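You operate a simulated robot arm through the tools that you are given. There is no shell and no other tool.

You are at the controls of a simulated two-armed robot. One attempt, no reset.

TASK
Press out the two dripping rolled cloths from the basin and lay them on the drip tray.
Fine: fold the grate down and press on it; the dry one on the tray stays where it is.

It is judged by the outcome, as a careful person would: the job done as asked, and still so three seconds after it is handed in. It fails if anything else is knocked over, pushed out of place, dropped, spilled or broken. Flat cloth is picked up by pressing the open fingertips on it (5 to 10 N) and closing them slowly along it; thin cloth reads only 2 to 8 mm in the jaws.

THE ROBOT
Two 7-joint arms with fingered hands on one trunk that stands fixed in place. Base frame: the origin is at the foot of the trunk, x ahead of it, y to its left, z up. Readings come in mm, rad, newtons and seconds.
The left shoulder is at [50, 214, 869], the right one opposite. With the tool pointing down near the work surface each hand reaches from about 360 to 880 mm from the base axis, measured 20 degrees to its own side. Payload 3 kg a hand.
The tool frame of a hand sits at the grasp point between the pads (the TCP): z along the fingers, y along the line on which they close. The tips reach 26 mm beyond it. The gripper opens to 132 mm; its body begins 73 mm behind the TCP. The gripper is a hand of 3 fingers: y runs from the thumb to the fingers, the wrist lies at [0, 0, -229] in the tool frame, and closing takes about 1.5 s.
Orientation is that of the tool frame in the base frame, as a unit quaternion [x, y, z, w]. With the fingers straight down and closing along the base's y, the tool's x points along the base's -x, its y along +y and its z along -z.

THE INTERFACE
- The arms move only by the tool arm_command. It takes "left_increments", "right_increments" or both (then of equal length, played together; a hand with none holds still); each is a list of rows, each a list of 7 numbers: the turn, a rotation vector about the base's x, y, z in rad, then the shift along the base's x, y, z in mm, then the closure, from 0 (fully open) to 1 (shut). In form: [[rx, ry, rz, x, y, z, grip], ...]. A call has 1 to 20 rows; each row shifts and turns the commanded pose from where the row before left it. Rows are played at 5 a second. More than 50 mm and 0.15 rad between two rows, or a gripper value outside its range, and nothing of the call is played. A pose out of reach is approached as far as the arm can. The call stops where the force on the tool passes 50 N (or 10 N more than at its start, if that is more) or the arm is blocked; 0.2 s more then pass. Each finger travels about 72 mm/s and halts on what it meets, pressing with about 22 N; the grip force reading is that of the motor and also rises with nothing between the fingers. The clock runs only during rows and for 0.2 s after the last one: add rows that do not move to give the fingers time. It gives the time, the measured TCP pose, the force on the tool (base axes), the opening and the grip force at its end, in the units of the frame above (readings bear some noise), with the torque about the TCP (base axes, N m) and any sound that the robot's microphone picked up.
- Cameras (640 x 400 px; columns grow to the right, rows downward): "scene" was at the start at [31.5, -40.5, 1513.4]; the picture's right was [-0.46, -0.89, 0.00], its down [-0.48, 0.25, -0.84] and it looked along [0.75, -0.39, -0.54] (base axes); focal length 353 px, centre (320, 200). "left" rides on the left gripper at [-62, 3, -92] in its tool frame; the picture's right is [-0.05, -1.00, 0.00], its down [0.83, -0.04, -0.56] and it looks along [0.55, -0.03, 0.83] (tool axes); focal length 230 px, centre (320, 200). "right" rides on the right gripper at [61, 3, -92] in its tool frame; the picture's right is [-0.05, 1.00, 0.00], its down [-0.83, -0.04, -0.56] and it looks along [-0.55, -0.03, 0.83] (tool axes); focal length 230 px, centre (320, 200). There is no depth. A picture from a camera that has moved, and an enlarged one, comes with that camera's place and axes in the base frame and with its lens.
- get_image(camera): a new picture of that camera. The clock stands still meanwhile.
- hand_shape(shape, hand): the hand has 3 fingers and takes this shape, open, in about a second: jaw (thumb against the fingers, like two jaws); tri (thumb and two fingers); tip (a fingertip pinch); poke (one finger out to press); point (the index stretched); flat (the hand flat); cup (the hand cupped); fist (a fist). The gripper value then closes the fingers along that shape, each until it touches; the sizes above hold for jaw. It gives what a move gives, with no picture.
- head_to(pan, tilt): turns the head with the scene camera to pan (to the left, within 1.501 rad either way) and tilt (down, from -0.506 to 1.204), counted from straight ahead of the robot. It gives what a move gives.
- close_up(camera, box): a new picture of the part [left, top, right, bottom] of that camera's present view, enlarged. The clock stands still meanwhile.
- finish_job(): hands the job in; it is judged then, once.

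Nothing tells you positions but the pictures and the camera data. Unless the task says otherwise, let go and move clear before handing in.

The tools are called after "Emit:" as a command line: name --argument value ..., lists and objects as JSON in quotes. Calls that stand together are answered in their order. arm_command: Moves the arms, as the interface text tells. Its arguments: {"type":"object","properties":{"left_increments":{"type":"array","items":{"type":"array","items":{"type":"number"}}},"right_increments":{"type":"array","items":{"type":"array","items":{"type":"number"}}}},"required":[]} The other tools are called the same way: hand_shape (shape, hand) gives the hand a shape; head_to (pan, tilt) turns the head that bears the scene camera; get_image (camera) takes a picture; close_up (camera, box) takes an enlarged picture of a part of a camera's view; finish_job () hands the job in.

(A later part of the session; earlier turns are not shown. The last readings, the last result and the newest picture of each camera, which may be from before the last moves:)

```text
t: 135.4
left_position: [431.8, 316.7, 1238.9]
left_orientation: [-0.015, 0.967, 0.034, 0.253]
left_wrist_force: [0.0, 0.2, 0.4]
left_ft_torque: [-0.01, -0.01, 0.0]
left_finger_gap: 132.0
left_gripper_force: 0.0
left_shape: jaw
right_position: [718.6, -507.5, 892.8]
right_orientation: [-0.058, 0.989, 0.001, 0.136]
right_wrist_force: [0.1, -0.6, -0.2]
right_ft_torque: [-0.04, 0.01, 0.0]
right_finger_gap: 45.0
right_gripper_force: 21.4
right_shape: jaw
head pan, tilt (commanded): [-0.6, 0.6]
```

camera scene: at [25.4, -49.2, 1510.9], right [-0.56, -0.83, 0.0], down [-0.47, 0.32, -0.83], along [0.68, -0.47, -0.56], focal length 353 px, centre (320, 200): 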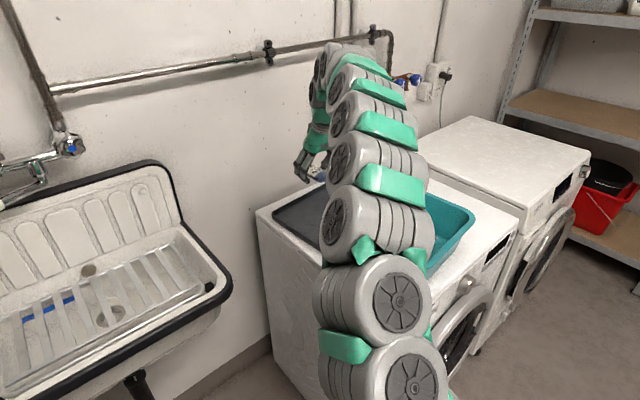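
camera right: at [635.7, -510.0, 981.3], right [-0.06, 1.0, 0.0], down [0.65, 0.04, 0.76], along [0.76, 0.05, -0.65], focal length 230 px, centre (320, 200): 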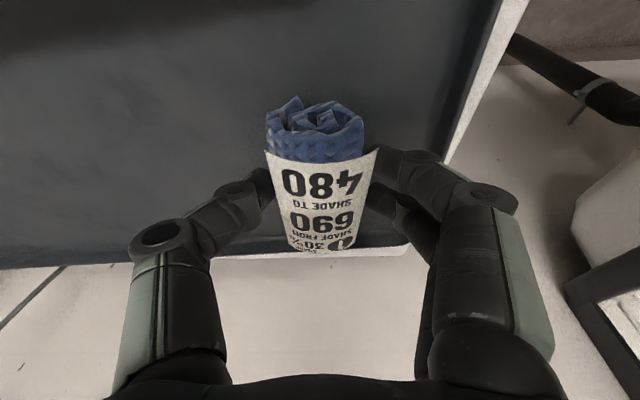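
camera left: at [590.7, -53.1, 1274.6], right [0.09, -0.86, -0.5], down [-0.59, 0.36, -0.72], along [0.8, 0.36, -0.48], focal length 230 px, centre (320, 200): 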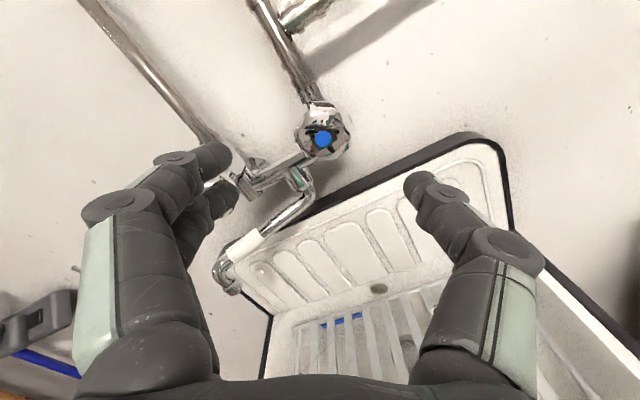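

Emit:
arm_command --right_increments '[[0, 0, 0, 0, 0, -3, 0.84], [0, 0, 0, 0, 0, 0, 0.84]]'

Emit:
arm_command --right_increments '[[0, 0, 0, 0, 0, -2.5, 0.84], [0, 0, 0, 0, 0, 0, 0.84]]'

Emit:
arm_command --right_increments '[[0, 0, 0, 0, 0, -2, 0.84], [0, 0, 0, 0, 0, 0, 0.84]]'

```text
t: 136.0
left_position: [431.1, 316.2, 1238.4]
left_orientation: [-0.015, 0.967, 0.034, 0.254]
left_wrist_force: [0.3, -0.5, 0.6]
left_ft_torque: [0.0, -0.02, 0.04]
left_finger_gap: 131.8
left_gripper_force: 0.1
left_shape: jaw
right_position: [718.1, -507.7, 889.7]
right_orientation: [-0.058, 0.989, 0.0, 0.135]
right_wrist_force: [1.0, -0.1, -0.8]
right_ft_torque: [0.02, 0.0, -0.03]
right_finger_gap: 45.0
right_gripper_force: 21.8
right_shape: jaw
head pan, tilt (commanded): [-0.6, 0.6]
```

```text
t: 136.6
left_position: [430.8, 316.1, 1238.1]
left_orientation: [-0.016, 0.967, 0.034, 0.253]
left_wrist_force: [-0.3, 0.0, 0.2]
left_ft_torque: [0.05, -0.04, 0.01]
left_finger_gap: 132.1
left_gripper_force: 0.1
left_shape: jaw
right_position: [717.8, -508.2, 885.9]
right_orientation: [-0.058, 0.989, -0.001, 0.135]
right_wrist_force: [-0.7, 0.7, 1.5]
right_ft_torque: [0.0, -0.03, -0.02]
right_finger_gap: 45.3
right_gripper_force: 21.9
right_shape: jaw
head pan, tilt (commanded): [-0.6, 0.6]
```

```text
t: 137.2
left_position: [431.0, 315.8, 1238.1]
left_orientation: [-0.016, 0.966, 0.035, 0.254]
left_wrist_force: [-0.2, -0.1, -0.3]
left_ft_torque: [-0.01, -0.01, 0.0]
left_finger_gap: 132.0
left_gripper_force: 0.1
left_shape: jaw
right_position: [718.7, -508.1, 884.8]
right_orientation: [-0.058, 0.989, -0.001, 0.136]
right_wrist_force: [-1.7, 2.3, 16.2]
right_ft_torque: [0.45, 0.06, -0.06]
right_finger_gap: 45.2
right_gripper_force: 21.4
right_shape: jaw
head pan, tilt (commanded): [-0.6, 0.6]
```

Roll 1 touches the tray. Easing up a touch, opening slowly and rising clear.

Emit:
arm_command --right_increments '[[0, 0, 0, 0, 0, 1.5, 0.84], [0, 0, 0, 0, 0, 0, 0.78], [0, 0, 0, 0, 0, 0, 0.7], [0, 0, 0, 0, 0, 0, 0.62], [0, 0, 0, 0, 0, 0, 0.54], [0, 0, 0, 0, 0, 0, 0.46], [0, 0, 0, 0, 0, 0, 0.42], [0, 0, 0, 0, 0, 0, 0.42]]'

Emit:
get_image --camera "right"

```text
t: 139.0
left_position: [430.7, 316.6, 1238.8]
left_orientation: [-0.015, 0.967, 0.034, 0.253]
left_wrist_force: [-0.4, 0.0, 0.6]
left_ft_torque: [0.01, 0.0, -0.02]
left_finger_gap: 132.1
left_gripper_force: 0.0
left_shape: jaw
right_position: [717.7, -508.5, 885.9]
right_orientation: [-0.059, 0.989, 0.0, 0.136]
right_wrist_force: [-0.5, -0.4, 4.5]
right_ft_torque: [0.08, 0.1, 0.01]
right_finger_gap: 74.5
right_gripper_force: 0.1
right_shape: jaw
head pan, tilt (commanded): [-0.6, 0.6]
```

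```text
taken
camera right: at [634.5, -512.6, 958.9], right [-0.07, 1.0, 0.0], down [0.65, 0.04, 0.76], along [0.76, 0.05, -0.65], focal length 230 px, centre (320, 200)
```

right: 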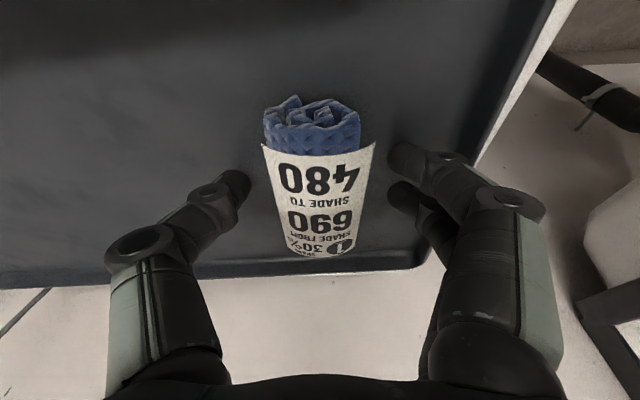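

Roll 1 lies on the tray. Rising and moving back over the basin, upright again, for roll 2.

Emit:
arm_command --right_increments '[[0, 0, 0, 0, 0, 10, 0.42], [0, 0, 0, 0, 0, 25, 0.42], [0, 0, 0, 0, 0, 40, 0.42], [0, 0, 0, 0, 0, 45, 0.42], [0, 0, 0, 0, 0, 45, 0.42], [0, 0, 0, -10, -10, 40, 0.42], [-0.009, 0.0862, 0, -33, -28, 0, 0.42], [-0.009, 0.0862, 0, -33, -28, 0, 0.42], [-0.009, 0.0862, 0, -33, -28, 0, 0.42], [0, 0, 0, -33, -28, 0, 0.42], [0, 0, 0, -33, -28, 0, 0.42], [0, 0, 0, -33, -28, 0, 0.42], [0, 0, 0, -20, -18, 0, 0.42], [0, 0, 0, 0, 0, 0, 0.42]]'

Emit:
get_image --camera "right"

Emit:
get_image --camera "scene"

```text
t: 142.0
left_position: [430.6, 316.1, 1237.8]
left_orientation: [-0.015, 0.967, 0.033, 0.253]
left_wrist_force: [0.3, -0.7, -0.6]
left_ft_torque: [0.06, 0.01, 0.0]
left_finger_gap: 131.9
left_gripper_force: 0.0
left_shape: jaw
right_position: [489.6, -702.3, 1090.3]
right_orientation: [-0.059, 0.998, -0.005, 0.007]
right_wrist_force: [-0.8, 0.6, 0.1]
right_ft_torque: [0.03, 0.03, -0.05]
right_finger_gap: 76.2
right_gripper_force: 0.0
right_shape: jaw
head pan, tilt (commanded): [-0.6, 0.6]
```

```text
taken
camera right: at [427.9, -706.1, 1183.1], right [-0.07, 1.0, -0.01], down [0.82, 0.06, 0.56], along [0.56, 0.03, -0.82], focal length 230 px, centre (320, 200)
```

right: 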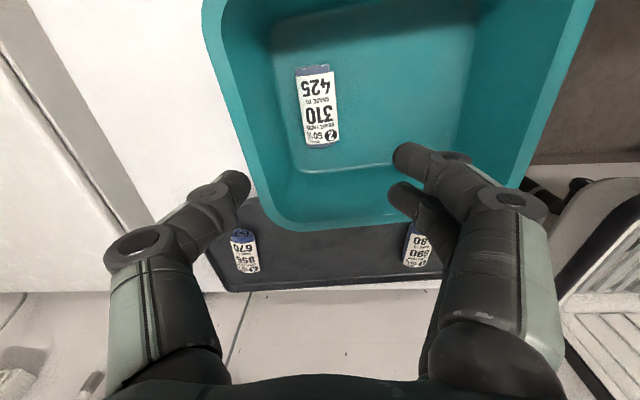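

```text
taken
camera scene: at [25.3, -49.2, 1510.9], right [-0.56, -0.83, 0.0], down [-0.47, 0.32, -0.83], along [0.68, -0.47, -0.56], focal length 353 px, centre (320, 200)
```

scene: 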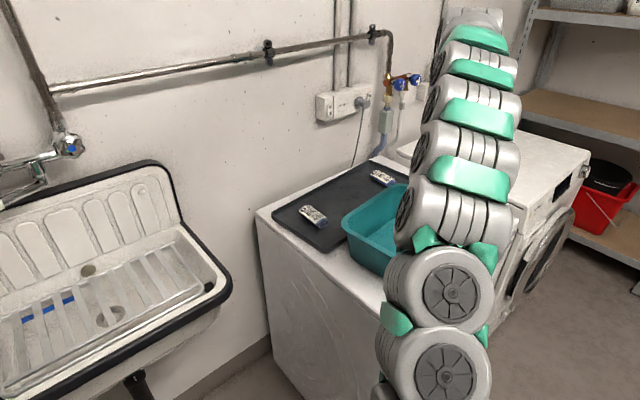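

Rolls 1 and 3 lie apart on the tray. Roll 2 is turned about 12°, centred near (496,-704), and sits rather near the basin's right wall. Let me zoom in.

Emit:
close_up --camera "right" --box '[220, 20, 420, 190]'

Emit:
close_up --camera "scene" --box '[280, 150, 420, 260]'

Emit:
close_up --camera "right" --box '[200, 200, 460, 300]'

```text
2.35 times, centred on (320, 105) of right
camera zoom: at [427.9, -706.1, 1183.1], right [-0.07, 1.0, -0.01], down [0.82, 0.06, 0.56], along [0.56, 0.03, -0.82], focal length 541 px, centre (320, 424)
```

zoom: 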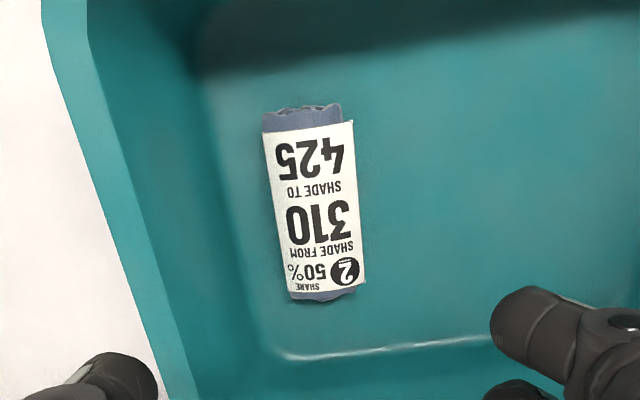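

```text
3.64 times, centred on (350, 205) of scene
camera zoom: at [25.3, -49.2, 1510.9], right [-0.56, -0.83, 0.0], down [-0.47, 0.32, -0.83], along [0.68, -0.47, -0.56], focal length 1284 px, centre (211, 182)
```

zoom: 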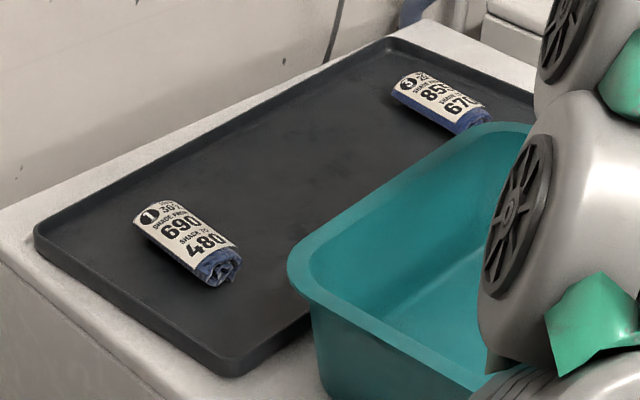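

```text
2.46 times, centred on (330, 250) of right
camera zoom: at [427.9, -706.1, 1183.1], right [-0.07, 1.0, -0.01], down [0.82, 0.06, 0.56], along [0.56, 0.03, -0.82], focal length 566 px, centre (295, 77)
```

zoom: 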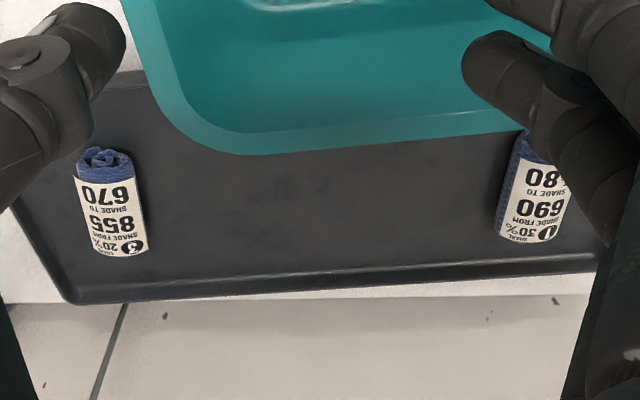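

The gap between roll 2 and the basin wall is about 20 mm, just enough for the thumb. I'll turn the hand to match the roll, offset it slightly away from the wall, narrow the opening and descend partway.

Emit:
arm_command --right_increments '[[0, 0, 0.045, 3, 1.5, -20, 0.5], [0, 0, 0.045, 3, 1.5, -40, 0.53], [0, 0, 0, 0, 0, -45, 0.53], [0, 0, 0, 0, 0, -40, 0.53], [0, 0, 0, 0, 0, 0, 0.53]]'

Emit:
get_image --camera "right"

Emit:
close_up --camera "right" --box '[170, 60, 470, 260]'

```text
t: 143.2
left_position: [431.4, 317.5, 1238.4]
left_orientation: [-0.015, 0.967, 0.035, 0.253]
left_wrist_force: [0.8, 0.0, -0.5]
left_ft_torque: [-0.01, -0.05, 0.03]
left_finger_gap: 132.2
left_gripper_force: 0.1
left_shape: jaw
right_position: [494.2, -699.1, 944.5]
right_orientation: [-0.104, 0.995, -0.006, 0.007]
right_wrist_force: [0.2, -0.1, -0.5]
right_ft_torque: [0.0, 0.0, -0.02]
right_finger_gap: 62.8
right_gripper_force: 0.1
right_shape: jaw
head pan, tilt (commanded): [-0.6, 0.6]
```

```text
taken
camera right: at [432.9, -708.5, 1038.5], right [-0.16, 0.99, -0.01], down [0.81, 0.14, 0.56], along [0.56, 0.08, -0.82], focal length 230 px, centre (320, 200)
```

right: 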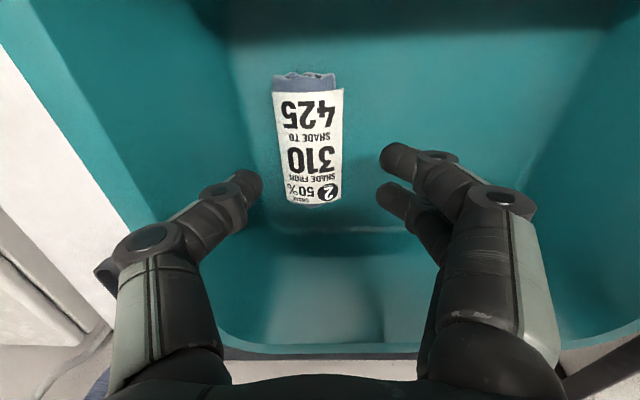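

```text
2.00 times, centred on (320, 160) of right
camera zoom: at [432.9, -708.5, 1038.5], right [-0.16, 0.99, -0.01], down [0.81, 0.14, 0.56], along [0.56, 0.08, -0.82], focal length 460 px, centre (320, 280)
```

zoom: 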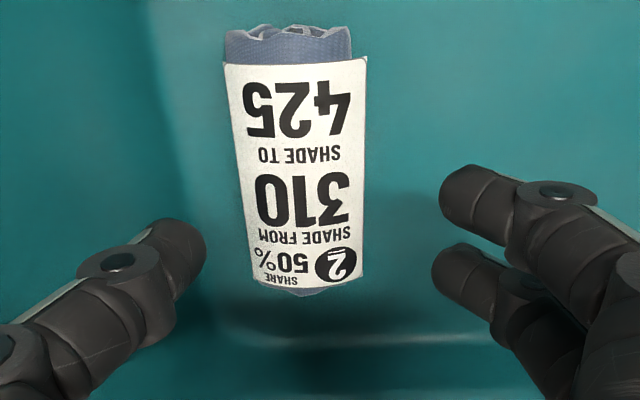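

Emit:
arm_command --right_increments '[[0, 0, 0, -2.4, -2.9, -10, 0.53], [0, 0, 0, 0, 0, -15, 0.53], [0, 0, 0, 0, 0, -12, 0.53], [0, 0, 0, 0, 0, 0, 0.53]]'

Emit:
close_up --camera "right" --box '[170, 60, 470, 260]'

```text
t: 144.2
left_position: [430.2, 316.2, 1237.6]
left_orientation: [-0.016, 0.967, 0.034, 0.254]
left_wrist_force: [0.9, -0.6, -1.2]
left_ft_torque: [0.02, 0.04, 0.02]
left_finger_gap: 132.2
left_gripper_force: 0.2
left_shape: jaw
right_position: [494.0, -702.6, 909.4]
right_orientation: [-0.105, 0.994, -0.005, 0.006]
right_wrist_force: [0.3, 1.1, 0.6]
right_ft_torque: [-0.1, 0.0, -0.01]
right_finger_gap: 61.9
right_gripper_force: 0.1
right_shape: jaw
head pan, tilt (commanded): [-0.6, 0.6]
```

```text
2.00 times, centred on (320, 160) of right
camera zoom: at [432.3, -710.9, 1001.9], right [-0.16, 0.99, -0.01], down [0.81, 0.14, 0.57], along [0.56, 0.08, -0.82], focal length 460 px, centre (320, 280)
```

zoom: 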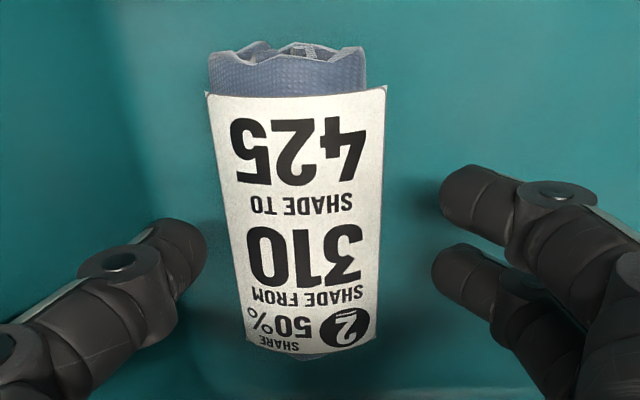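

The thumb brushes the wall slightly; shifting 3 mm away from it and lowering the rest of the way.

Emit:
arm_command --right_increments '[[0, 0, 0, -0.6, 2.9, 0, 0.53], [0, 0, 0, 0, 0, -6, 0.53], [0, 0, 0, 0, 0, 0, 0.53]]'

Emit:
arm_command --right_increments '[[0, 0, 0, 0, 0, -6, 0.53], [0, 0, 0, 0, 0, -4, 0.53], [0, 0, 0, 0, 0, 0, 0.53]]'

Emit:
close_up --camera "right" --box '[170, 60, 470, 260]'

```text
t: 145.0
left_position: [431.1, 316.5, 1238.5]
left_orientation: [-0.016, 0.967, 0.034, 0.254]
left_wrist_force: [0.0, 0.1, -0.2]
left_ft_torque: [0.0, 0.02, -0.01]
left_finger_gap: 131.9
left_gripper_force: 0.0
left_shape: jaw
right_position: [493.6, -698.9, 903.5]
right_orientation: [-0.105, 0.994, -0.005, 0.006]
right_wrist_force: [-0.4, -0.6, -0.4]
right_ft_torque: [0.03, -0.01, 0.01]
right_finger_gap: 62.1
right_gripper_force: 0.1
right_shape: jaw
head pan, tilt (commanded): [-0.6, 0.6]
```

```text
t: 145.8
left_position: [430.4, 316.5, 1237.4]
left_orientation: [-0.015, 0.966, 0.034, 0.254]
left_wrist_force: [-0.2, -0.4, 0.3]
left_ft_torque: [-0.03, 0.02, -0.04]
left_finger_gap: 131.8
left_gripper_force: 0.1
left_shape: jaw
right_position: [492.9, -699.0, 894.3]
right_orientation: [-0.105, 0.994, -0.006, 0.006]
right_wrist_force: [0.8, 0.0, 0.9]
right_ft_torque: [-0.04, -0.03, 0.01]
right_finger_gap: 62.6
right_gripper_force: 0.1
right_shape: jaw
head pan, tilt (commanded): [-0.6, 0.6]
```

```text
2.00 times, centred on (320, 160) of right
camera zoom: at [431.1, -707.7, 986.4], right [-0.16, 0.99, -0.01], down [0.81, 0.14, 0.57], along [0.56, 0.08, -0.82], focal length 460 px, centre (320, 280)
```

zoom: 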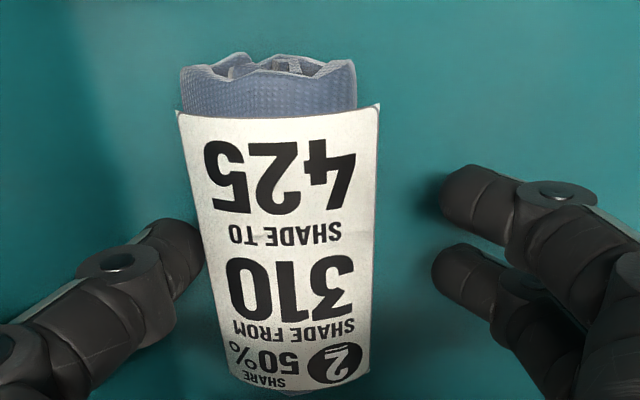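

Emit:
arm_command --right_increments '[[0, 0, 0, 0, 0, -3, 0.53], [0, 0, 0, 0, 0, -3, 0.53], [0, 0, 0, 0, 0, 0, 0.53]]'

Emit:
arm_command --right_increments '[[0, 0, 0, 0, 0, 0, 0.58], [0, 0, 0, 0, 0, 0, 0.64], [0, 0, 0, 0, 0, 0, 0.7], [0, 0, 0, 0, 0, 0, 0.77], [0, 0, 0, 0, 0, 0, 0.84], [0, 0, 0, 0, 0, 0, 0.84], [0, 0, 0, 0, 0, 0, 0.84]]'

Emit:
close_up --camera "right" --box '[170, 60, 470, 260]'

```text
t: 146.6
left_position: [431.0, 317.0, 1238.5]
left_orientation: [-0.015, 0.967, 0.034, 0.254]
left_wrist_force: [0.1, 0.5, 0.8]
left_ft_torque: [0.01, 0.02, -0.02]
left_finger_gap: 132.1
left_gripper_force: 0.1
left_shape: jaw
right_position: [492.7, -700.2, 889.4]
right_orientation: [-0.105, 0.994, -0.006, 0.007]
right_wrist_force: [-0.5, -0.6, -1.1]
right_ft_torque: [-0.05, 0.0, 0.01]
right_finger_gap: 62.5
right_gripper_force: 0.0
right_shape: jaw
head pan, tilt (commanded): [-0.6, 0.6]
```

```text
t: 148.2
left_position: [429.7, 316.2, 1237.8]
left_orientation: [-0.014, 0.967, 0.033, 0.253]
left_wrist_force: [0.7, 0.6, -0.4]
left_ft_torque: [0.01, 0.0, 0.04]
left_finger_gap: 132.1
left_gripper_force: 0.1
left_shape: jaw
right_position: [493.2, -699.8, 888.5]
right_orientation: [-0.104, 0.995, -0.005, 0.007]
right_wrist_force: [-0.6, 0.7, 0.3]
right_ft_torque: [0.0, -0.01, -0.02]
right_finger_gap: 46.0
right_gripper_force: 21.6
right_shape: jaw
head pan, tilt (commanded): [-0.6, 0.6]
```

```text
2.00 times, centred on (320, 160) of right
camera zoom: at [431.2, -707.4, 980.8], right [-0.16, 0.99, -0.01], down [0.81, 0.14, 0.57], along [0.56, 0.08, -0.82], focal length 460 px, centre (320, 280)
```

zoom: 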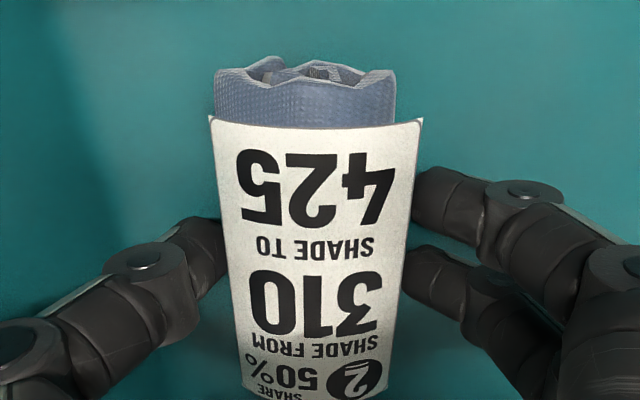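

Roll 2 is gripped at 46 mm. Lifting slowly and letting it drip over the basin for a moment.

Emit:
arm_command --right_increments '[[0, 0, 0, 0, 1, 8, 0.84], [0, 0, 0, 0, 2, 12, 0.84], [0, 0, 0, 0, 2, 15, 0.84], [0, 0, 0, 0, 0, 15, 0.84], [0, 0, 0, 0, 0, 0, 0.84], [0, 0, 0, 0, 0, 0, 0.84], [0, 0, 0, 0, 0, 0, 0.84], [0, 0, 0, 0, 0, 0, 0.84], [0, 0, 0, 0, 0, 0, 0.84], [0, 0, 0, 0, 0, 0, 0.84], [0, 0, 0, 0, 0, 0, 0.84], [0, 0, 0, 0, 0, 0, 0.84]]'

Emit:
get_image --camera "right"

```text
t: 150.8
left_position: [431.4, 315.9, 1237.5]
left_orientation: [-0.014, 0.967, 0.033, 0.253]
left_wrist_force: [0.9, 0.2, 0.1]
left_ft_torque: [0.0, 0.0, 0.01]
left_finger_gap: 132.1
left_gripper_force: 0.1
left_shape: jaw
right_position: [494.0, -694.0, 938.5]
right_orientation: [-0.104, 0.995, -0.006, 0.007]
right_wrist_force: [-0.3, -0.4, -1.6]
right_ft_torque: [-0.01, -0.02, -0.01]
right_finger_gap: 45.9
right_gripper_force: 22.0
right_shape: jaw
head pan, tilt (commanded): [-0.6, 0.6]
```

```text
taken
camera right: at [431.8, -702.6, 1031.4], right [-0.16, 0.99, -0.01], down [0.81, 0.14, 0.57], along [0.56, 0.08, -0.82], focal length 230 px, centre (320, 200)
```

right: 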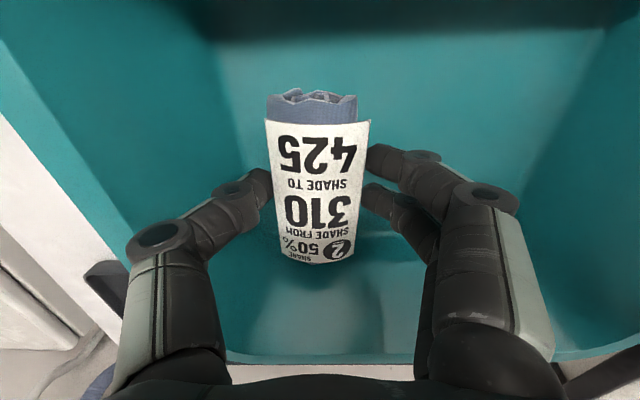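

Carrying roll 2 up and over to the grate, tilting the hand on the way so the wrist stays clear of the tap.

Emit:
arm_command --right_increments '[[0, 0, 0, 0, 0, 30, 0.84], [0, 0, 0, 0, 0, 35, 0.84], [0, 0, 0, 0, 0, 35, 0.84], [0, 0, 0, 0, 20, 30, 0.84], [0, 0, -0.03, 8, 44, 0, 0.84], [0, 0, -0.03, 12, 44, 0, 0.84], [0, 0, -0.03, 12, 44, 0, 0.84], [0.009, -0.0862, 0, 14, 44, 0, 0.84], [0.009, -0.0862, 0, 14, 44, 0, 0.84], [0.009, -0.0862, 0, 14, 44, 0, 0.84], [0, 0, 0, 14, 44, 0, 0.84], [0, 0, 0, 14, 44, 0, 0.84], [0, 0, 0, 14, 44, 0, 0.84], [0, 0, 0, 14, 44, 0, 0.84], [0, 0, 0, 14, 44, 0, 0.84], [0, 0, 0, 14, 44, 0, 0.84], [0, 0, 0, 14, 44, -5, 0.84], [0, 0, 0, 14, 44, -10, 0.84], [0, 0, 0, 14, 30, -10, 0.84], [0, 0, 0, 0, 0, 0, 0.84]]'

Emit:
head_to --pan 0.0 --tilt 0.65

Emit:
get_image --camera "scene"

Emit:
get_image --camera "right"

```text
t: 155.0
left_position: [430.8, 316.2, 1236.8]
left_orientation: [-0.016, 0.967, 0.034, 0.254]
left_wrist_force: [0.3, 0.3, -0.7]
left_ft_torque: [0.02, 0.02, 0.0]
left_finger_gap: 132.1
left_gripper_force: 0.1
left_shape: jaw
right_position: [693.5, -28.2, 1042.1]
right_orientation: [-0.058, 0.989, 0.001, 0.135]
right_wrist_force: [0.9, 0.1, -1.0]
right_ft_torque: [-0.03, 0.03, 0.0]
right_finger_gap: 45.3
right_gripper_force: 22.8
right_shape: jaw
head pan, tilt (commanded): [-0.6, 0.6]
```

```text
t: 156.0
left_position: [431.4, 316.6, 1238.1]
left_orientation: [-0.015, 0.967, 0.034, 0.254]
left_wrist_force: [0.3, -0.1, 0.5]
left_ft_torque: [0.0, 0.0, 0.02]
left_finger_gap: 132.0
left_gripper_force: 0.1
left_shape: jaw
right_position: [694.3, -28.4, 1042.9]
right_orientation: [-0.058, 0.989, 0.0, 0.136]
right_wrist_force: [0.2, 0.4, -0.8]
right_ft_torque: [0.0, -0.04, -0.01]
right_finger_gap: 45.1
right_gripper_force: 21.6
right_shape: jaw
head pan, tilt (commanded): [0.0, 0.649]
```

```text
taken
camera scene: at [39.2, 0.6, 1506.6], right [0.0, -1.0, 0.0], down [-0.6, 0.0, -0.8], along [0.8, 0.0, -0.6], focal length 353 px, centre (320, 200)
```

scene: 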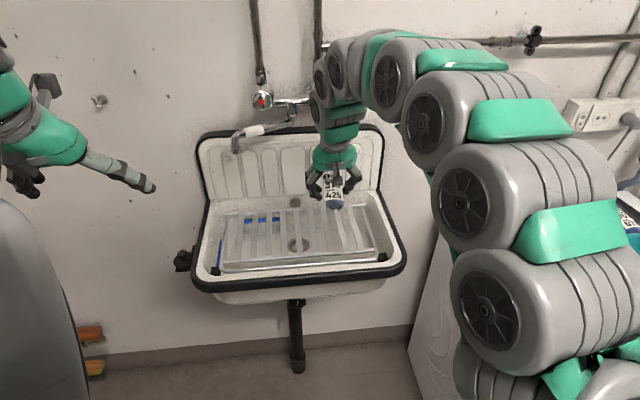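

```text
taken
camera right: at [610.3, -32.9, 1115.7], right [-0.07, 1.0, 0.0], down [0.65, 0.04, 0.76], along [0.76, 0.05, -0.65], focal length 230 px, centre (320, 200)
```

right: 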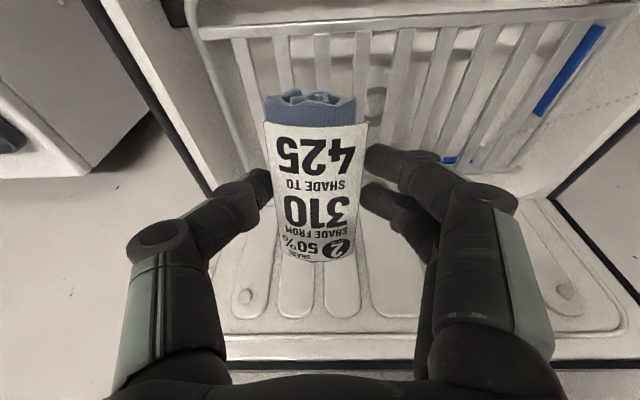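

Roll 2 is over the grate. It's pitched with the hand, so I'll lower it, then level the hand most of the way just before setting it down.

Emit:
arm_command --right_increments '[[0, 0, 0, 10, -4.5, -35, 0.84], [0, 0, 0, 10, -4.5, -35, 0.84], [0, 0, 0, 8, -4, -30, 0.84], [0, 0, 0, 0, 0, 0, 0.84]]'

Emit:
get_image --camera "right"

Emit:
close_up --camera "scene" --box '[230, 80, 400, 270]'

```text
t: 157.0
left_position: [431.8, 317.8, 1237.6]
left_orientation: [-0.016, 0.967, 0.034, 0.253]
left_wrist_force: [-0.6, -0.8, 0.0]
left_ft_torque: [0.01, -0.01, 0.0]
left_finger_gap: 131.8
left_gripper_force: 0.1
left_shape: jaw
right_position: [722.1, -37.0, 939.0]
right_orientation: [-0.059, 0.989, 0.001, 0.136]
right_wrist_force: [-0.7, 0.5, -1.1]
right_ft_torque: [0.0, 0.0, -0.01]
right_finger_gap: 45.5
right_gripper_force: 21.7
right_shape: jaw
head pan, tilt (commanded): [0.0, 0.649]
```

```text
taken
camera right: at [639.0, -43.1, 1012.9], right [-0.07, 1.0, 0.0], down [0.65, 0.04, 0.76], along [0.76, 0.05, -0.65], focal length 230 px, centre (320, 200)
```

right: 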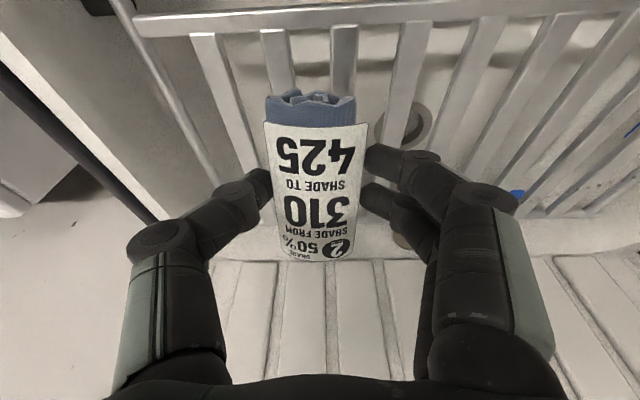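

```text
2.11 times, centred on (315, 175) of scene
camera zoom: at [39.2, 0.7, 1506.6], right [0.0, -1.0, 0.0], down [-0.6, 0.0, -0.8], along [0.8, 0.0, -0.6], focal length 743 px, centre (330, 253)
```

zoom: 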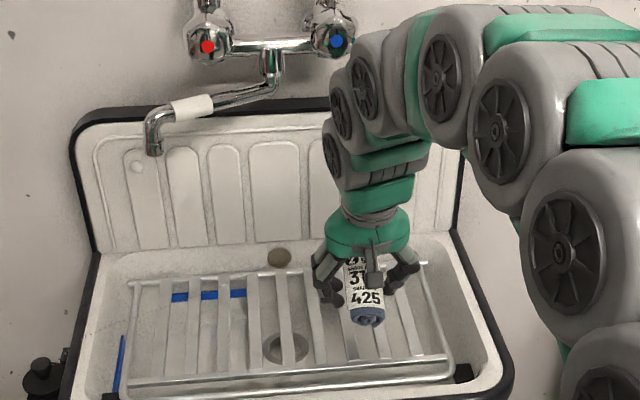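

Emit:
arm_command --right_increments '[[-0.006, 0.058, 0, 0, 0, -5, 0.84], [-0.006, 0.058, 0, 0, 0, -5, 0.84], [-0.006, 0.058, 0, 2, -1, -5, 0.84], [0, 0, 0, 0, 0, 0, 0.84]]'

Emit:
close_up --camera "scene" --box '[230, 80, 400, 270]'

Emit:
get_image --camera "right"

```text
t: 158.0
left_position: [430.5, 317.7, 1238.3]
left_orientation: [-0.015, 0.967, 0.033, 0.254]
left_wrist_force: [-0.3, -0.2, 0.1]
left_ft_torque: [0.02, 0.01, -0.01]
left_finger_gap: 131.8
left_gripper_force: 0.1
left_shape: jaw
right_position: [722.7, -41.9, 925.6]
right_orientation: [-0.059, 0.997, -0.004, 0.048]
right_wrist_force: [-0.3, 0.1, -0.2]
right_ft_torque: [0.01, -0.02, 0.0]
right_finger_gap: 45.5
right_gripper_force: 22.2
right_shape: jaw
head pan, tilt (commanded): [0.0, 0.649]
```

```text
2.11 times, centred on (315, 175) of scene
camera zoom: at [39.2, 0.7, 1506.6], right [0.0, -1.0, 0.0], down [-0.6, 0.0, -0.8], along [0.8, 0.0, -0.6], focal length 743 px, centre (330, 253)
```

zoom: 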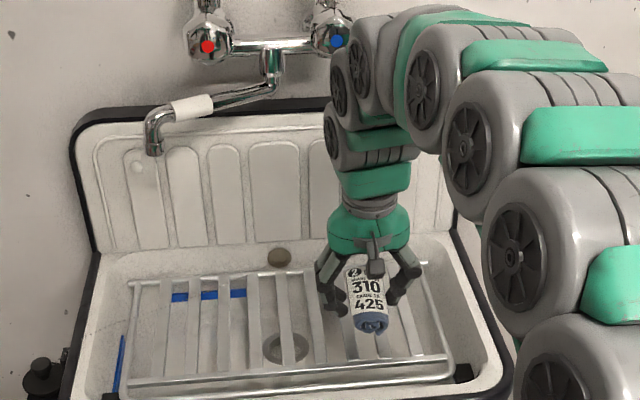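

```text
taken
camera right: at [653.4, -45.7, 1012.9], right [-0.07, 1.0, -0.01], down [0.77, 0.06, 0.63], along [0.63, 0.04, -0.77], focal length 230 px, centre (320, 200)
```

right: 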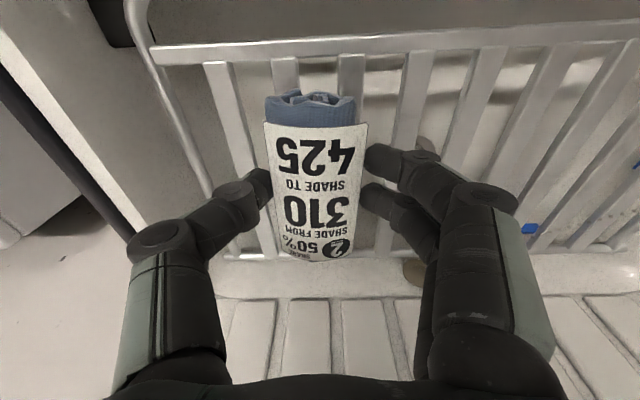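

No contact. Lowering roll 2 onto the slats in small steps.

Emit:
arm_command --right_increments '[[0, 0, 0, 0, 0, -8, 0.84], [0, 0, 0, 0, 0, -6, 0.84], [0, 0, 0, 0, 0, 0, 0.84]]'

Emit:
arm_command --right_increments '[[0, 0, 0, 0, 0, -4, 0.84], [0, 0, 0, 0, 0, -4, 0.84], [0, 0, 0, 0, 0, 0, 0.84]]'

Emit:
arm_command --right_increments '[[0, 0, 0, 0, 0, -3, 0.84], [0, 0, 0, 0, 0, -3, 0.84], [0, 0, 0, 0, 0, 0, 0.84]]'

```text
t: 158.8
left_position: [431.0, 315.8, 1237.2]
left_orientation: [-0.016, 0.967, 0.034, 0.253]
left_wrist_force: [0.7, -0.4, 0.2]
left_ft_torque: [0.0, -0.01, -0.01]
left_finger_gap: 132.0
left_gripper_force: 0.2
left_shape: jaw
right_position: [722.1, -42.5, 912.7]
right_orientation: [-0.059, 0.997, -0.004, 0.049]
right_wrist_force: [0.4, 0.4, -0.7]
right_ft_torque: [-0.03, 0.0, -0.01]
right_finger_gap: 45.3
right_gripper_force: 21.9
right_shape: jaw
head pan, tilt (commanded): [0.0, 0.649]
```

```text
t: 159.6
left_position: [431.8, 316.3, 1238.6]
left_orientation: [-0.016, 0.967, 0.034, 0.253]
left_wrist_force: [0.2, -0.6, 0.3]
left_ft_torque: [0.0, 0.02, -0.02]
left_finger_gap: 131.9
left_gripper_force: 0.0
left_shape: jaw
right_position: [722.3, -42.1, 906.1]
right_orientation: [-0.059, 0.997, -0.004, 0.048]
right_wrist_force: [-0.1, 0.2, -0.2]
right_ft_torque: [0.0, 0.01, -0.01]
right_finger_gap: 45.1
right_gripper_force: 21.8
right_shape: jaw
head pan, tilt (commanded): [0.0, 0.649]
```

```text
t: 160.4
left_position: [431.5, 316.4, 1238.3]
left_orientation: [-0.016, 0.967, 0.034, 0.253]
left_wrist_force: [0.9, 0.1, -0.4]
left_ft_torque: [0.0, -0.03, 0.01]
left_finger_gap: 132.0
left_gripper_force: 0.0
left_shape: jaw
right_position: [723.5, -44.0, 900.5]
right_orientation: [-0.059, 0.997, -0.004, 0.049]
right_wrist_force: [0.8, 0.4, -0.7]
right_ft_torque: [0.03, -0.02, 0.03]
right_finger_gap: 45.0
right_gripper_force: 22.2
right_shape: jaw
head pan, tilt (commanded): [0.0, 0.649]
```

Emit:
arm_command --right_increments '[[0, 0, 0, 0, 0, -3, 0.84], [0, 0, 0, 0, 0, 0, 0.84]]'

Emit:
arm_command --right_increments '[[0, 0, 0, 0, 0, -2.5, 0.84], [0, 0, 0, 0, 0, 0, 0.84]]'

Emit:
arm_command --right_increments '[[0, 0, 0, 0, 0, -2.5, 0.84], [0, 0, 0, 0, 0, 0, 0.84]]'

Emit:
close_up --camera "scene" --box '[260, 150, 400, 270]'

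```text
t: 161.0
left_position: [431.4, 316.6, 1238.6]
left_orientation: [-0.015, 0.967, 0.034, 0.254]
left_wrist_force: [0.2, -0.6, -0.6]
left_ft_torque: [-0.01, 0.02, 0.01]
left_finger_gap: 131.7
left_gripper_force: 0.1
left_shape: jaw
right_position: [722.8, -43.4, 896.9]
right_orientation: [-0.059, 0.997, -0.004, 0.049]
right_wrist_force: [0.3, -0.2, -0.6]
right_ft_torque: [0.0, 0.05, 0.01]
right_finger_gap: 45.2
right_gripper_force: 22.5
right_shape: jaw
head pan, tilt (commanded): [0.0, 0.649]
```

```text
t: 161.6
left_position: [430.5, 316.6, 1238.4]
left_orientation: [-0.015, 0.966, 0.034, 0.255]
left_wrist_force: [-0.4, 0.4, -0.1]
left_ft_torque: [-0.01, 0.0, 0.03]
left_finger_gap: 132.2
left_gripper_force: 0.1
left_shape: jaw
right_position: [724.0, -42.9, 895.4]
right_orientation: [-0.059, 0.997, -0.004, 0.05]
right_wrist_force: [0.2, -1.3, 16.8]
right_ft_torque: [-0.2, 0.03, 0.01]
right_finger_gap: 45.7
right_gripper_force: 22.2
right_shape: jaw
head pan, tilt (commanded): [0.0, 0.649]
```

```text
t: 162.2
left_position: [430.8, 315.8, 1237.8]
left_orientation: [-0.015, 0.966, 0.033, 0.254]
left_wrist_force: [-0.6, -0.5, 0.2]
left_ft_torque: [-0.03, 0.0, -0.01]
left_finger_gap: 131.9
left_gripper_force: 0.0
left_shape: jaw
right_position: [724.7, -45.2, 891.6]
right_orientation: [-0.06, 0.997, -0.004, 0.05]
right_wrist_force: [1.0, -5.2, 30.8]
right_ft_torque: [-0.42, -0.1, -0.02]
right_finger_gap: 46.9
right_gripper_force: 22.2
right_shape: jaw
head pan, tilt (commanded): [0.0, 0.649]
```

```text
3.33 times, centred on (330, 210) of scene
camera zoom: at [38.8, 0.7, 1506.6], right [0.0, -1.0, 0.0], down [-0.6, 0.0, -0.8], along [0.8, 0.0, -0.6], focal length 1177 px, centre (287, 167)
```

zoom: 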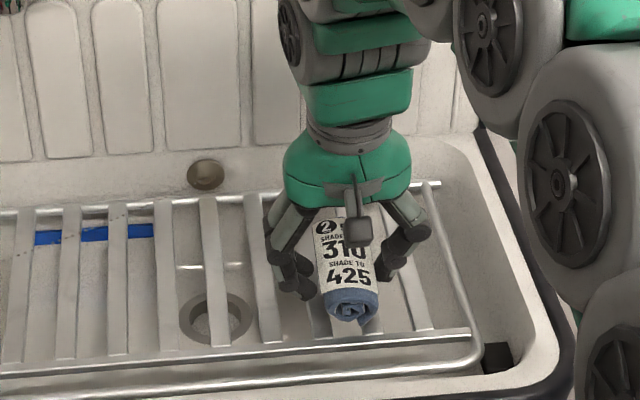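

Roll 2 is on the slats. Easing the force, opening, then tilting back before rising.

Emit:
arm_command --right_increments '[[0, 0, 0, 0, 2, 3.5, 0.84], [0, 0, 0, 0, 0, 0, 0.78], [0, 0, 0, 0, 0, 0, 0.7], [0, 0, 0, 0, 0, 0, 0.62], [0, 0, 0, 0, 0, 0, 0.54], [0, 0, 0, 0, 0, 0, 0.46], [0, 0, 0, 0, 0, 0, 0.42], [0, 0, 0, 0, 0, 0, 0.42]]'

Emit:
get_image --camera "right"

Emit:
close_up --camera "scene" --box '[260, 150, 400, 270]'

```text
t: 164.0
left_position: [432.2, 315.9, 1237.7]
left_orientation: [-0.014, 0.967, 0.033, 0.253]
left_wrist_force: [0.3, -0.6, 0.1]
left_ft_torque: [-0.02, 0.0, 0.03]
left_finger_gap: 132.2
left_gripper_force: 0.2
left_shape: jaw
right_position: [722.0, -40.8, 894.1]
right_orientation: [-0.058, 0.997, -0.005, 0.049]
right_wrist_force: [0.0, 0.1, 0.2]
right_ft_torque: [-0.01, -0.01, -0.04]
right_finger_gap: 76.2
right_gripper_force: 0.0
right_shape: jaw
head pan, tilt (commanded): [0.0, 0.649]
```

```text
taken
camera right: at [653.5, -44.6, 981.4], right [-0.07, 1.0, -0.01], down [0.77, 0.06, 0.63], along [0.63, 0.04, -0.77], focal length 230 px, centre (320, 200)
```

right: 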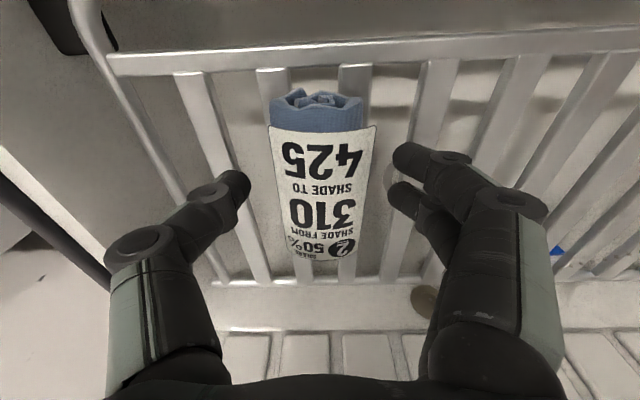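

```text
3.33 times, centred on (330, 210) of scene
camera zoom: at [39.2, 0.7, 1506.6], right [0.0, -1.0, 0.0], down [-0.6, 0.0, -0.8], along [0.8, 0.0, -0.6], focal length 1177 px, centre (287, 167)
```

zoom: 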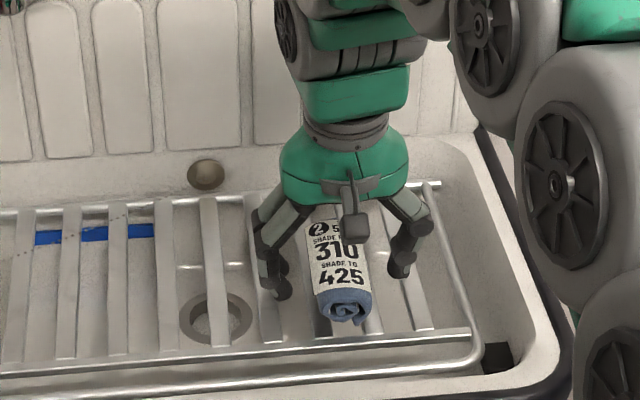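

Now rising with the tilt, closing the jaws to press roll 2.

Emit:
arm_command --right_increments '[[0.006, -0.058, 0, -3, 0, 9, 0.42], [0.006, -0.058, 0, -3, 0, 9, 0.42], [0.006, -0.058, 0, -3, 0, 9, 0.42], [0, 0, 0, 0, 0, 20, 0.42], [0, 0, 0, 0, 0, 25, 0.6], [0, 0, 0, 0, 0, 0, 0.8], [0, 0, 0, 0, 0, 0, 1.0], [0, 0, 0, 0, 0, 0, 1.0], [0, 0, 0, 0, 0, 0, 1.0]]'

Emit:
get_image --camera "right"

Emit:
close_up --camera "scene" --box '[230, 80, 400, 270]'

```text
t: 166.0
left_position: [430.7, 316.3, 1237.1]
left_orientation: [-0.015, 0.967, 0.034, 0.254]
left_wrist_force: [0.7, 0.1, -0.4]
left_ft_torque: [-0.06, 0.01, -0.01]
left_finger_gap: 132.4
left_gripper_force: 0.2
left_shape: jaw
right_position: [714.3, -41.7, 967.0]
right_orientation: [-0.058, 0.989, 0.0, 0.136]
right_wrist_force: [0.4, 0.4, -0.1]
right_ft_torque: [0.0, 0.0, -0.02]
right_finger_gap: 0.0
right_gripper_force: 22.3
right_shape: jaw
head pan, tilt (commanded): [0.0, 0.649]
```

```text
taken
camera right: at [630.0, -46.0, 1040.2], right [-0.07, 1.0, 0.0], down [0.65, 0.04, 0.76], along [0.76, 0.05, -0.65], focal length 230 px, centre (320, 200)
```

right: 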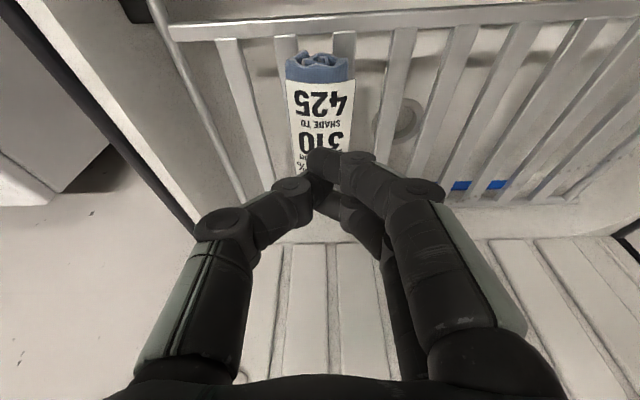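

```text
2.11 times, centred on (315, 175) of scene
camera zoom: at [39.2, 0.7, 1506.6], right [0.0, -1.0, 0.0], down [-0.6, 0.0, -0.8], along [0.8, 0.0, -0.6], focal length 743 px, centre (330, 253)
```

zoom: 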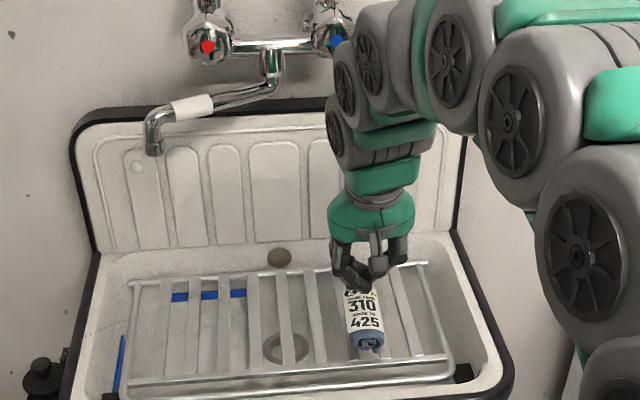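

Emit:
arm_command --right_increments '[[0, 0, 0, 0, 0, -15, 1.0], [0, 0, 0, 0, 0, -12, 1.0], [0, 0, 0, 0, 0, -6, 1.0], [0, 0, 0, 0, 0, 0, 1.0]]'

Emit:
arm_command --right_increments '[[0, 0, 0, 0, 0, -3, 1.0], [0, 0, 0, 0, 0, -3, 1.0], [0, 0, 0, 0, 0, 0, 1.0]]'

Emit:
arm_command --right_increments '[[0, 0, 0, 0, 0, -2, 1.0], [0, 0, 0, 0, 0, -2, 1.0], [0, 0, 0, 0, 0, 0, 1.0]]'

Emit:
close_up --camera "right" --box '[200, 20, 440, 200]'

```text
t: 167.0
left_position: [430.4, 315.9, 1239.0]
left_orientation: [-0.015, 0.967, 0.034, 0.253]
left_wrist_force: [0.0, 0.0, -0.4]
left_ft_torque: [0.03, -0.01, 0.01]
left_finger_gap: 132.0
left_gripper_force: 0.0
left_shape: jaw
right_position: [713.0, -43.1, 933.8]
right_orientation: [-0.058, 0.989, -0.001, 0.135]
right_wrist_force: [-0.1, -0.2, -1.0]
right_ft_torque: [-0.01, 0.01, 0.04]
right_finger_gap: 0.0
right_gripper_force: 21.9
right_shape: jaw
head pan, tilt (commanded): [0.0, 0.649]
```

```text
t: 167.8
left_position: [431.2, 315.9, 1236.9]
left_orientation: [-0.015, 0.967, 0.034, 0.254]
left_wrist_force: [-0.3, -0.1, -0.3]
left_ft_torque: [0.0, -0.05, 0.01]
left_finger_gap: 131.9
left_gripper_force: 0.1
left_shape: jaw
right_position: [716.6, -40.8, 927.6]
right_orientation: [-0.058, 0.989, 0.0, 0.136]
right_wrist_force: [0.2, 0.0, 0.7]
right_ft_torque: [-0.01, 0.0, -0.01]
right_finger_gap: 0.1
right_gripper_force: 22.3
right_shape: jaw
head pan, tilt (commanded): [0.0, 0.649]
```

```text
t: 168.6
left_position: [431.4, 316.5, 1238.6]
left_orientation: [-0.016, 0.967, 0.035, 0.253]
left_wrist_force: [0.4, 0.8, 0.1]
left_ft_torque: [-0.02, -0.02, 0.0]
left_finger_gap: 132.2
left_gripper_force: 0.1
left_shape: jaw
right_position: [716.3, -41.0, 923.3]
right_orientation: [-0.059, 0.989, 0.0, 0.136]
right_wrist_force: [0.1, 0.1, 2.0]
right_ft_torque: [-0.03, 0.01, -0.01]
right_finger_gap: 0.1
right_gripper_force: 21.3
right_shape: jaw
head pan, tilt (commanded): [0.0, 0.649]
```

```text
2.22 times, centred on (320, 110) of right
camera zoom: at [632.1, -45.7, 997.4], right [-0.07, 1.0, 0.0], down [0.65, 0.04, 0.76], along [0.76, 0.05, -0.65], focal length 511 px, centre (320, 400)
```

zoom: 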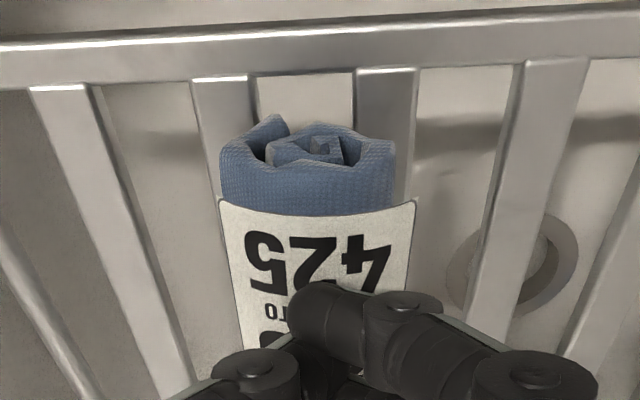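

Contact. Pressing roll 2 at its centre and holding.

Emit:
arm_command --right_increments '[[0, 0, 0, 0, 0, -2, 1.0], [0, 0, 0, 0, 0, -1, 1.0], [0, 0, 0, 0, 0, 0, 1.0], [0, 0, 0, 0, 0, 0, 1.0], [0, 0, 0, 0, 0, 0, 1.0], [0, 0, 0, 0, 0, 0, 1.0]]'

Emit:
arm_command --right_increments '[[0, 0, 0, 0, 0, 0, 1.0], [0, 0, 0, 0, 0, 0, 1.0], [0, 0, 0, 0, 0, 0, 1.0], [0, 0, 0, 0, 0, 0, 1.0], [0, 0, 0, 0, 0, 0, 1.0], [0, 0, 0, 0, 0, 0, 1.0]]'

Emit:
close_up --camera "right" --box '[200, 20, 440, 200]'

```text
t: 170.0
left_position: [430.1, 316.6, 1238.9]
left_orientation: [-0.015, 0.966, 0.034, 0.254]
left_wrist_force: [-0.1, -0.5, -0.8]
left_ft_torque: [-0.04, -0.01, 0.02]
left_finger_gap: 131.7
left_gripper_force: 0.1
left_shape: jaw
right_position: [715.0, -40.6, 922.6]
right_orientation: [-0.058, 0.989, 0.001, 0.136]
right_wrist_force: [0.5, 2.6, 14.1]
right_ft_torque: [0.04, 0.09, -0.03]
right_finger_gap: 0.0
right_gripper_force: 22.3
right_shape: jaw
head pan, tilt (commanded): [0.0, 0.649]
```

```text
t: 171.4
left_position: [430.4, 316.8, 1236.7]
left_orientation: [-0.015, 0.966, 0.034, 0.254]
left_wrist_force: [0.3, 0.0, 1.1]
left_ft_torque: [-0.01, 0.01, -0.01]
left_finger_gap: 132.1
left_gripper_force: 0.1
left_shape: jaw
right_position: [715.4, -41.3, 921.1]
right_orientation: [-0.058, 0.989, 0.0, 0.136]
right_wrist_force: [0.2, 2.7, 12.2]
right_ft_torque: [-0.05, 0.08, -0.02]
right_finger_gap: 0.0
right_gripper_force: 22.3
right_shape: jaw
head pan, tilt (commanded): [0.0, 0.649]
```

```text
2.22 times, centred on (320, 110) of right
camera zoom: at [631.5, -45.7, 994.8], right [-0.07, 1.0, 0.0], down [0.65, 0.04, 0.76], along [0.76, 0.05, -0.65], focal length 511 px, centre (320, 400)
```

zoom: 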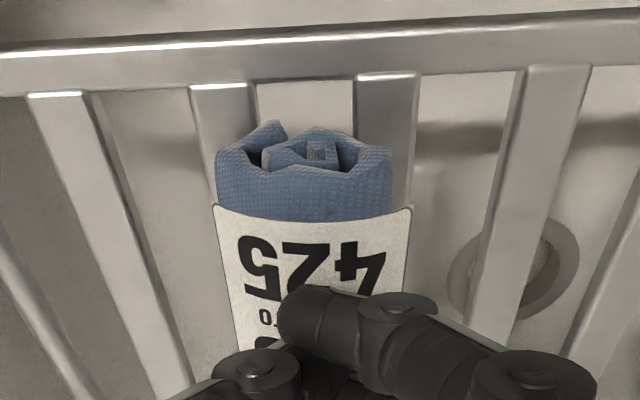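

Emit:
arm_command --right_increments '[[0, 0, 0, 0, 0, -1.2, 1.0], [0, 0, 0, 0, 0, -0.8, 1.0], [0, 0, 0, 0, 0, 0, 1.0], [0, 0, 0, 0, 0, 0, 1.0], [0, 0, 0, 0, 0, 0, 1.0], [0, 0, 0, 0, 0, 0, 1.0]]'

Emit:
arm_command --right_increments '[[0, 0, 0, 0, 0, -0.5, 1.0], [0, 0, 0, 0, 0, 0, 1.0], [0, 0, 0, 0, 0, 0, 1.0], [0, 0, 0, 0, 0, 0, 1.0], [0, 0, 0, 0, 0, 0, 1.0], [0, 0, 0, 0, 0, 0, 1.0]]'

Emit:
close_up --camera "right" --box '[200, 20, 440, 200]'

```text
t: 172.8
left_position: [430.4, 316.5, 1238.3]
left_orientation: [-0.015, 0.966, 0.034, 0.254]
left_wrist_force: [0.6, 0.3, -0.6]
left_ft_torque: [-0.01, 0.03, 0.0]
left_finger_gap: 131.9
left_gripper_force: 0.1
left_shape: jaw
right_position: [715.3, -40.9, 920.4]
right_orientation: [-0.059, 0.989, 0.001, 0.137]
right_wrist_force: [1.5, -2.5, 36.4]
right_ft_torque: [-0.19, 0.1, -0.04]
right_finger_gap: 0.1
right_gripper_force: 22.4
right_shape: jaw
head pan, tilt (commanded): [0.0, 0.649]
```

```text
t: 174.2
left_position: [429.7, 315.4, 1238.8]
left_orientation: [-0.014, 0.966, 0.034, 0.255]
left_wrist_force: [-0.2, -0.2, -0.4]
left_ft_torque: [-0.02, -0.02, 0.02]
left_finger_gap: 132.0
left_gripper_force: 0.0
left_shape: jaw
right_position: [715.9, -40.7, 919.9]
right_orientation: [-0.059, 0.989, 0.001, 0.139]
right_wrist_force: [-2.3, 0.2, 12.6]
right_ft_torque: [-0.1, 0.13, 0.02]
right_finger_gap: 0.0
right_gripper_force: 21.8
right_shape: jaw
head pan, tilt (commanded): [0.0, 0.649]
stopped in row 6 (right hand): the force on the tool passed its limit at 51 N (the readings are from after the stop); the commanded pose is now the measured one
```

```text
2.22 times, centred on (320, 110) of right
camera zoom: at [632.0, -45.2, 993.1], right [-0.07, 1.0, 0.0], down [0.65, 0.04, 0.76], along [0.76, 0.05, -0.65], focal length 511 px, centre (320, 400)
```

zoom: 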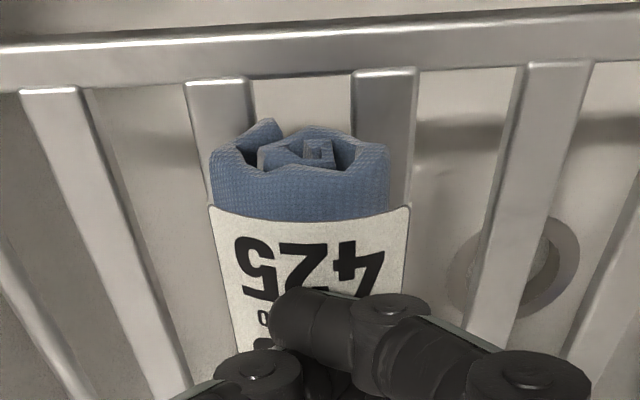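

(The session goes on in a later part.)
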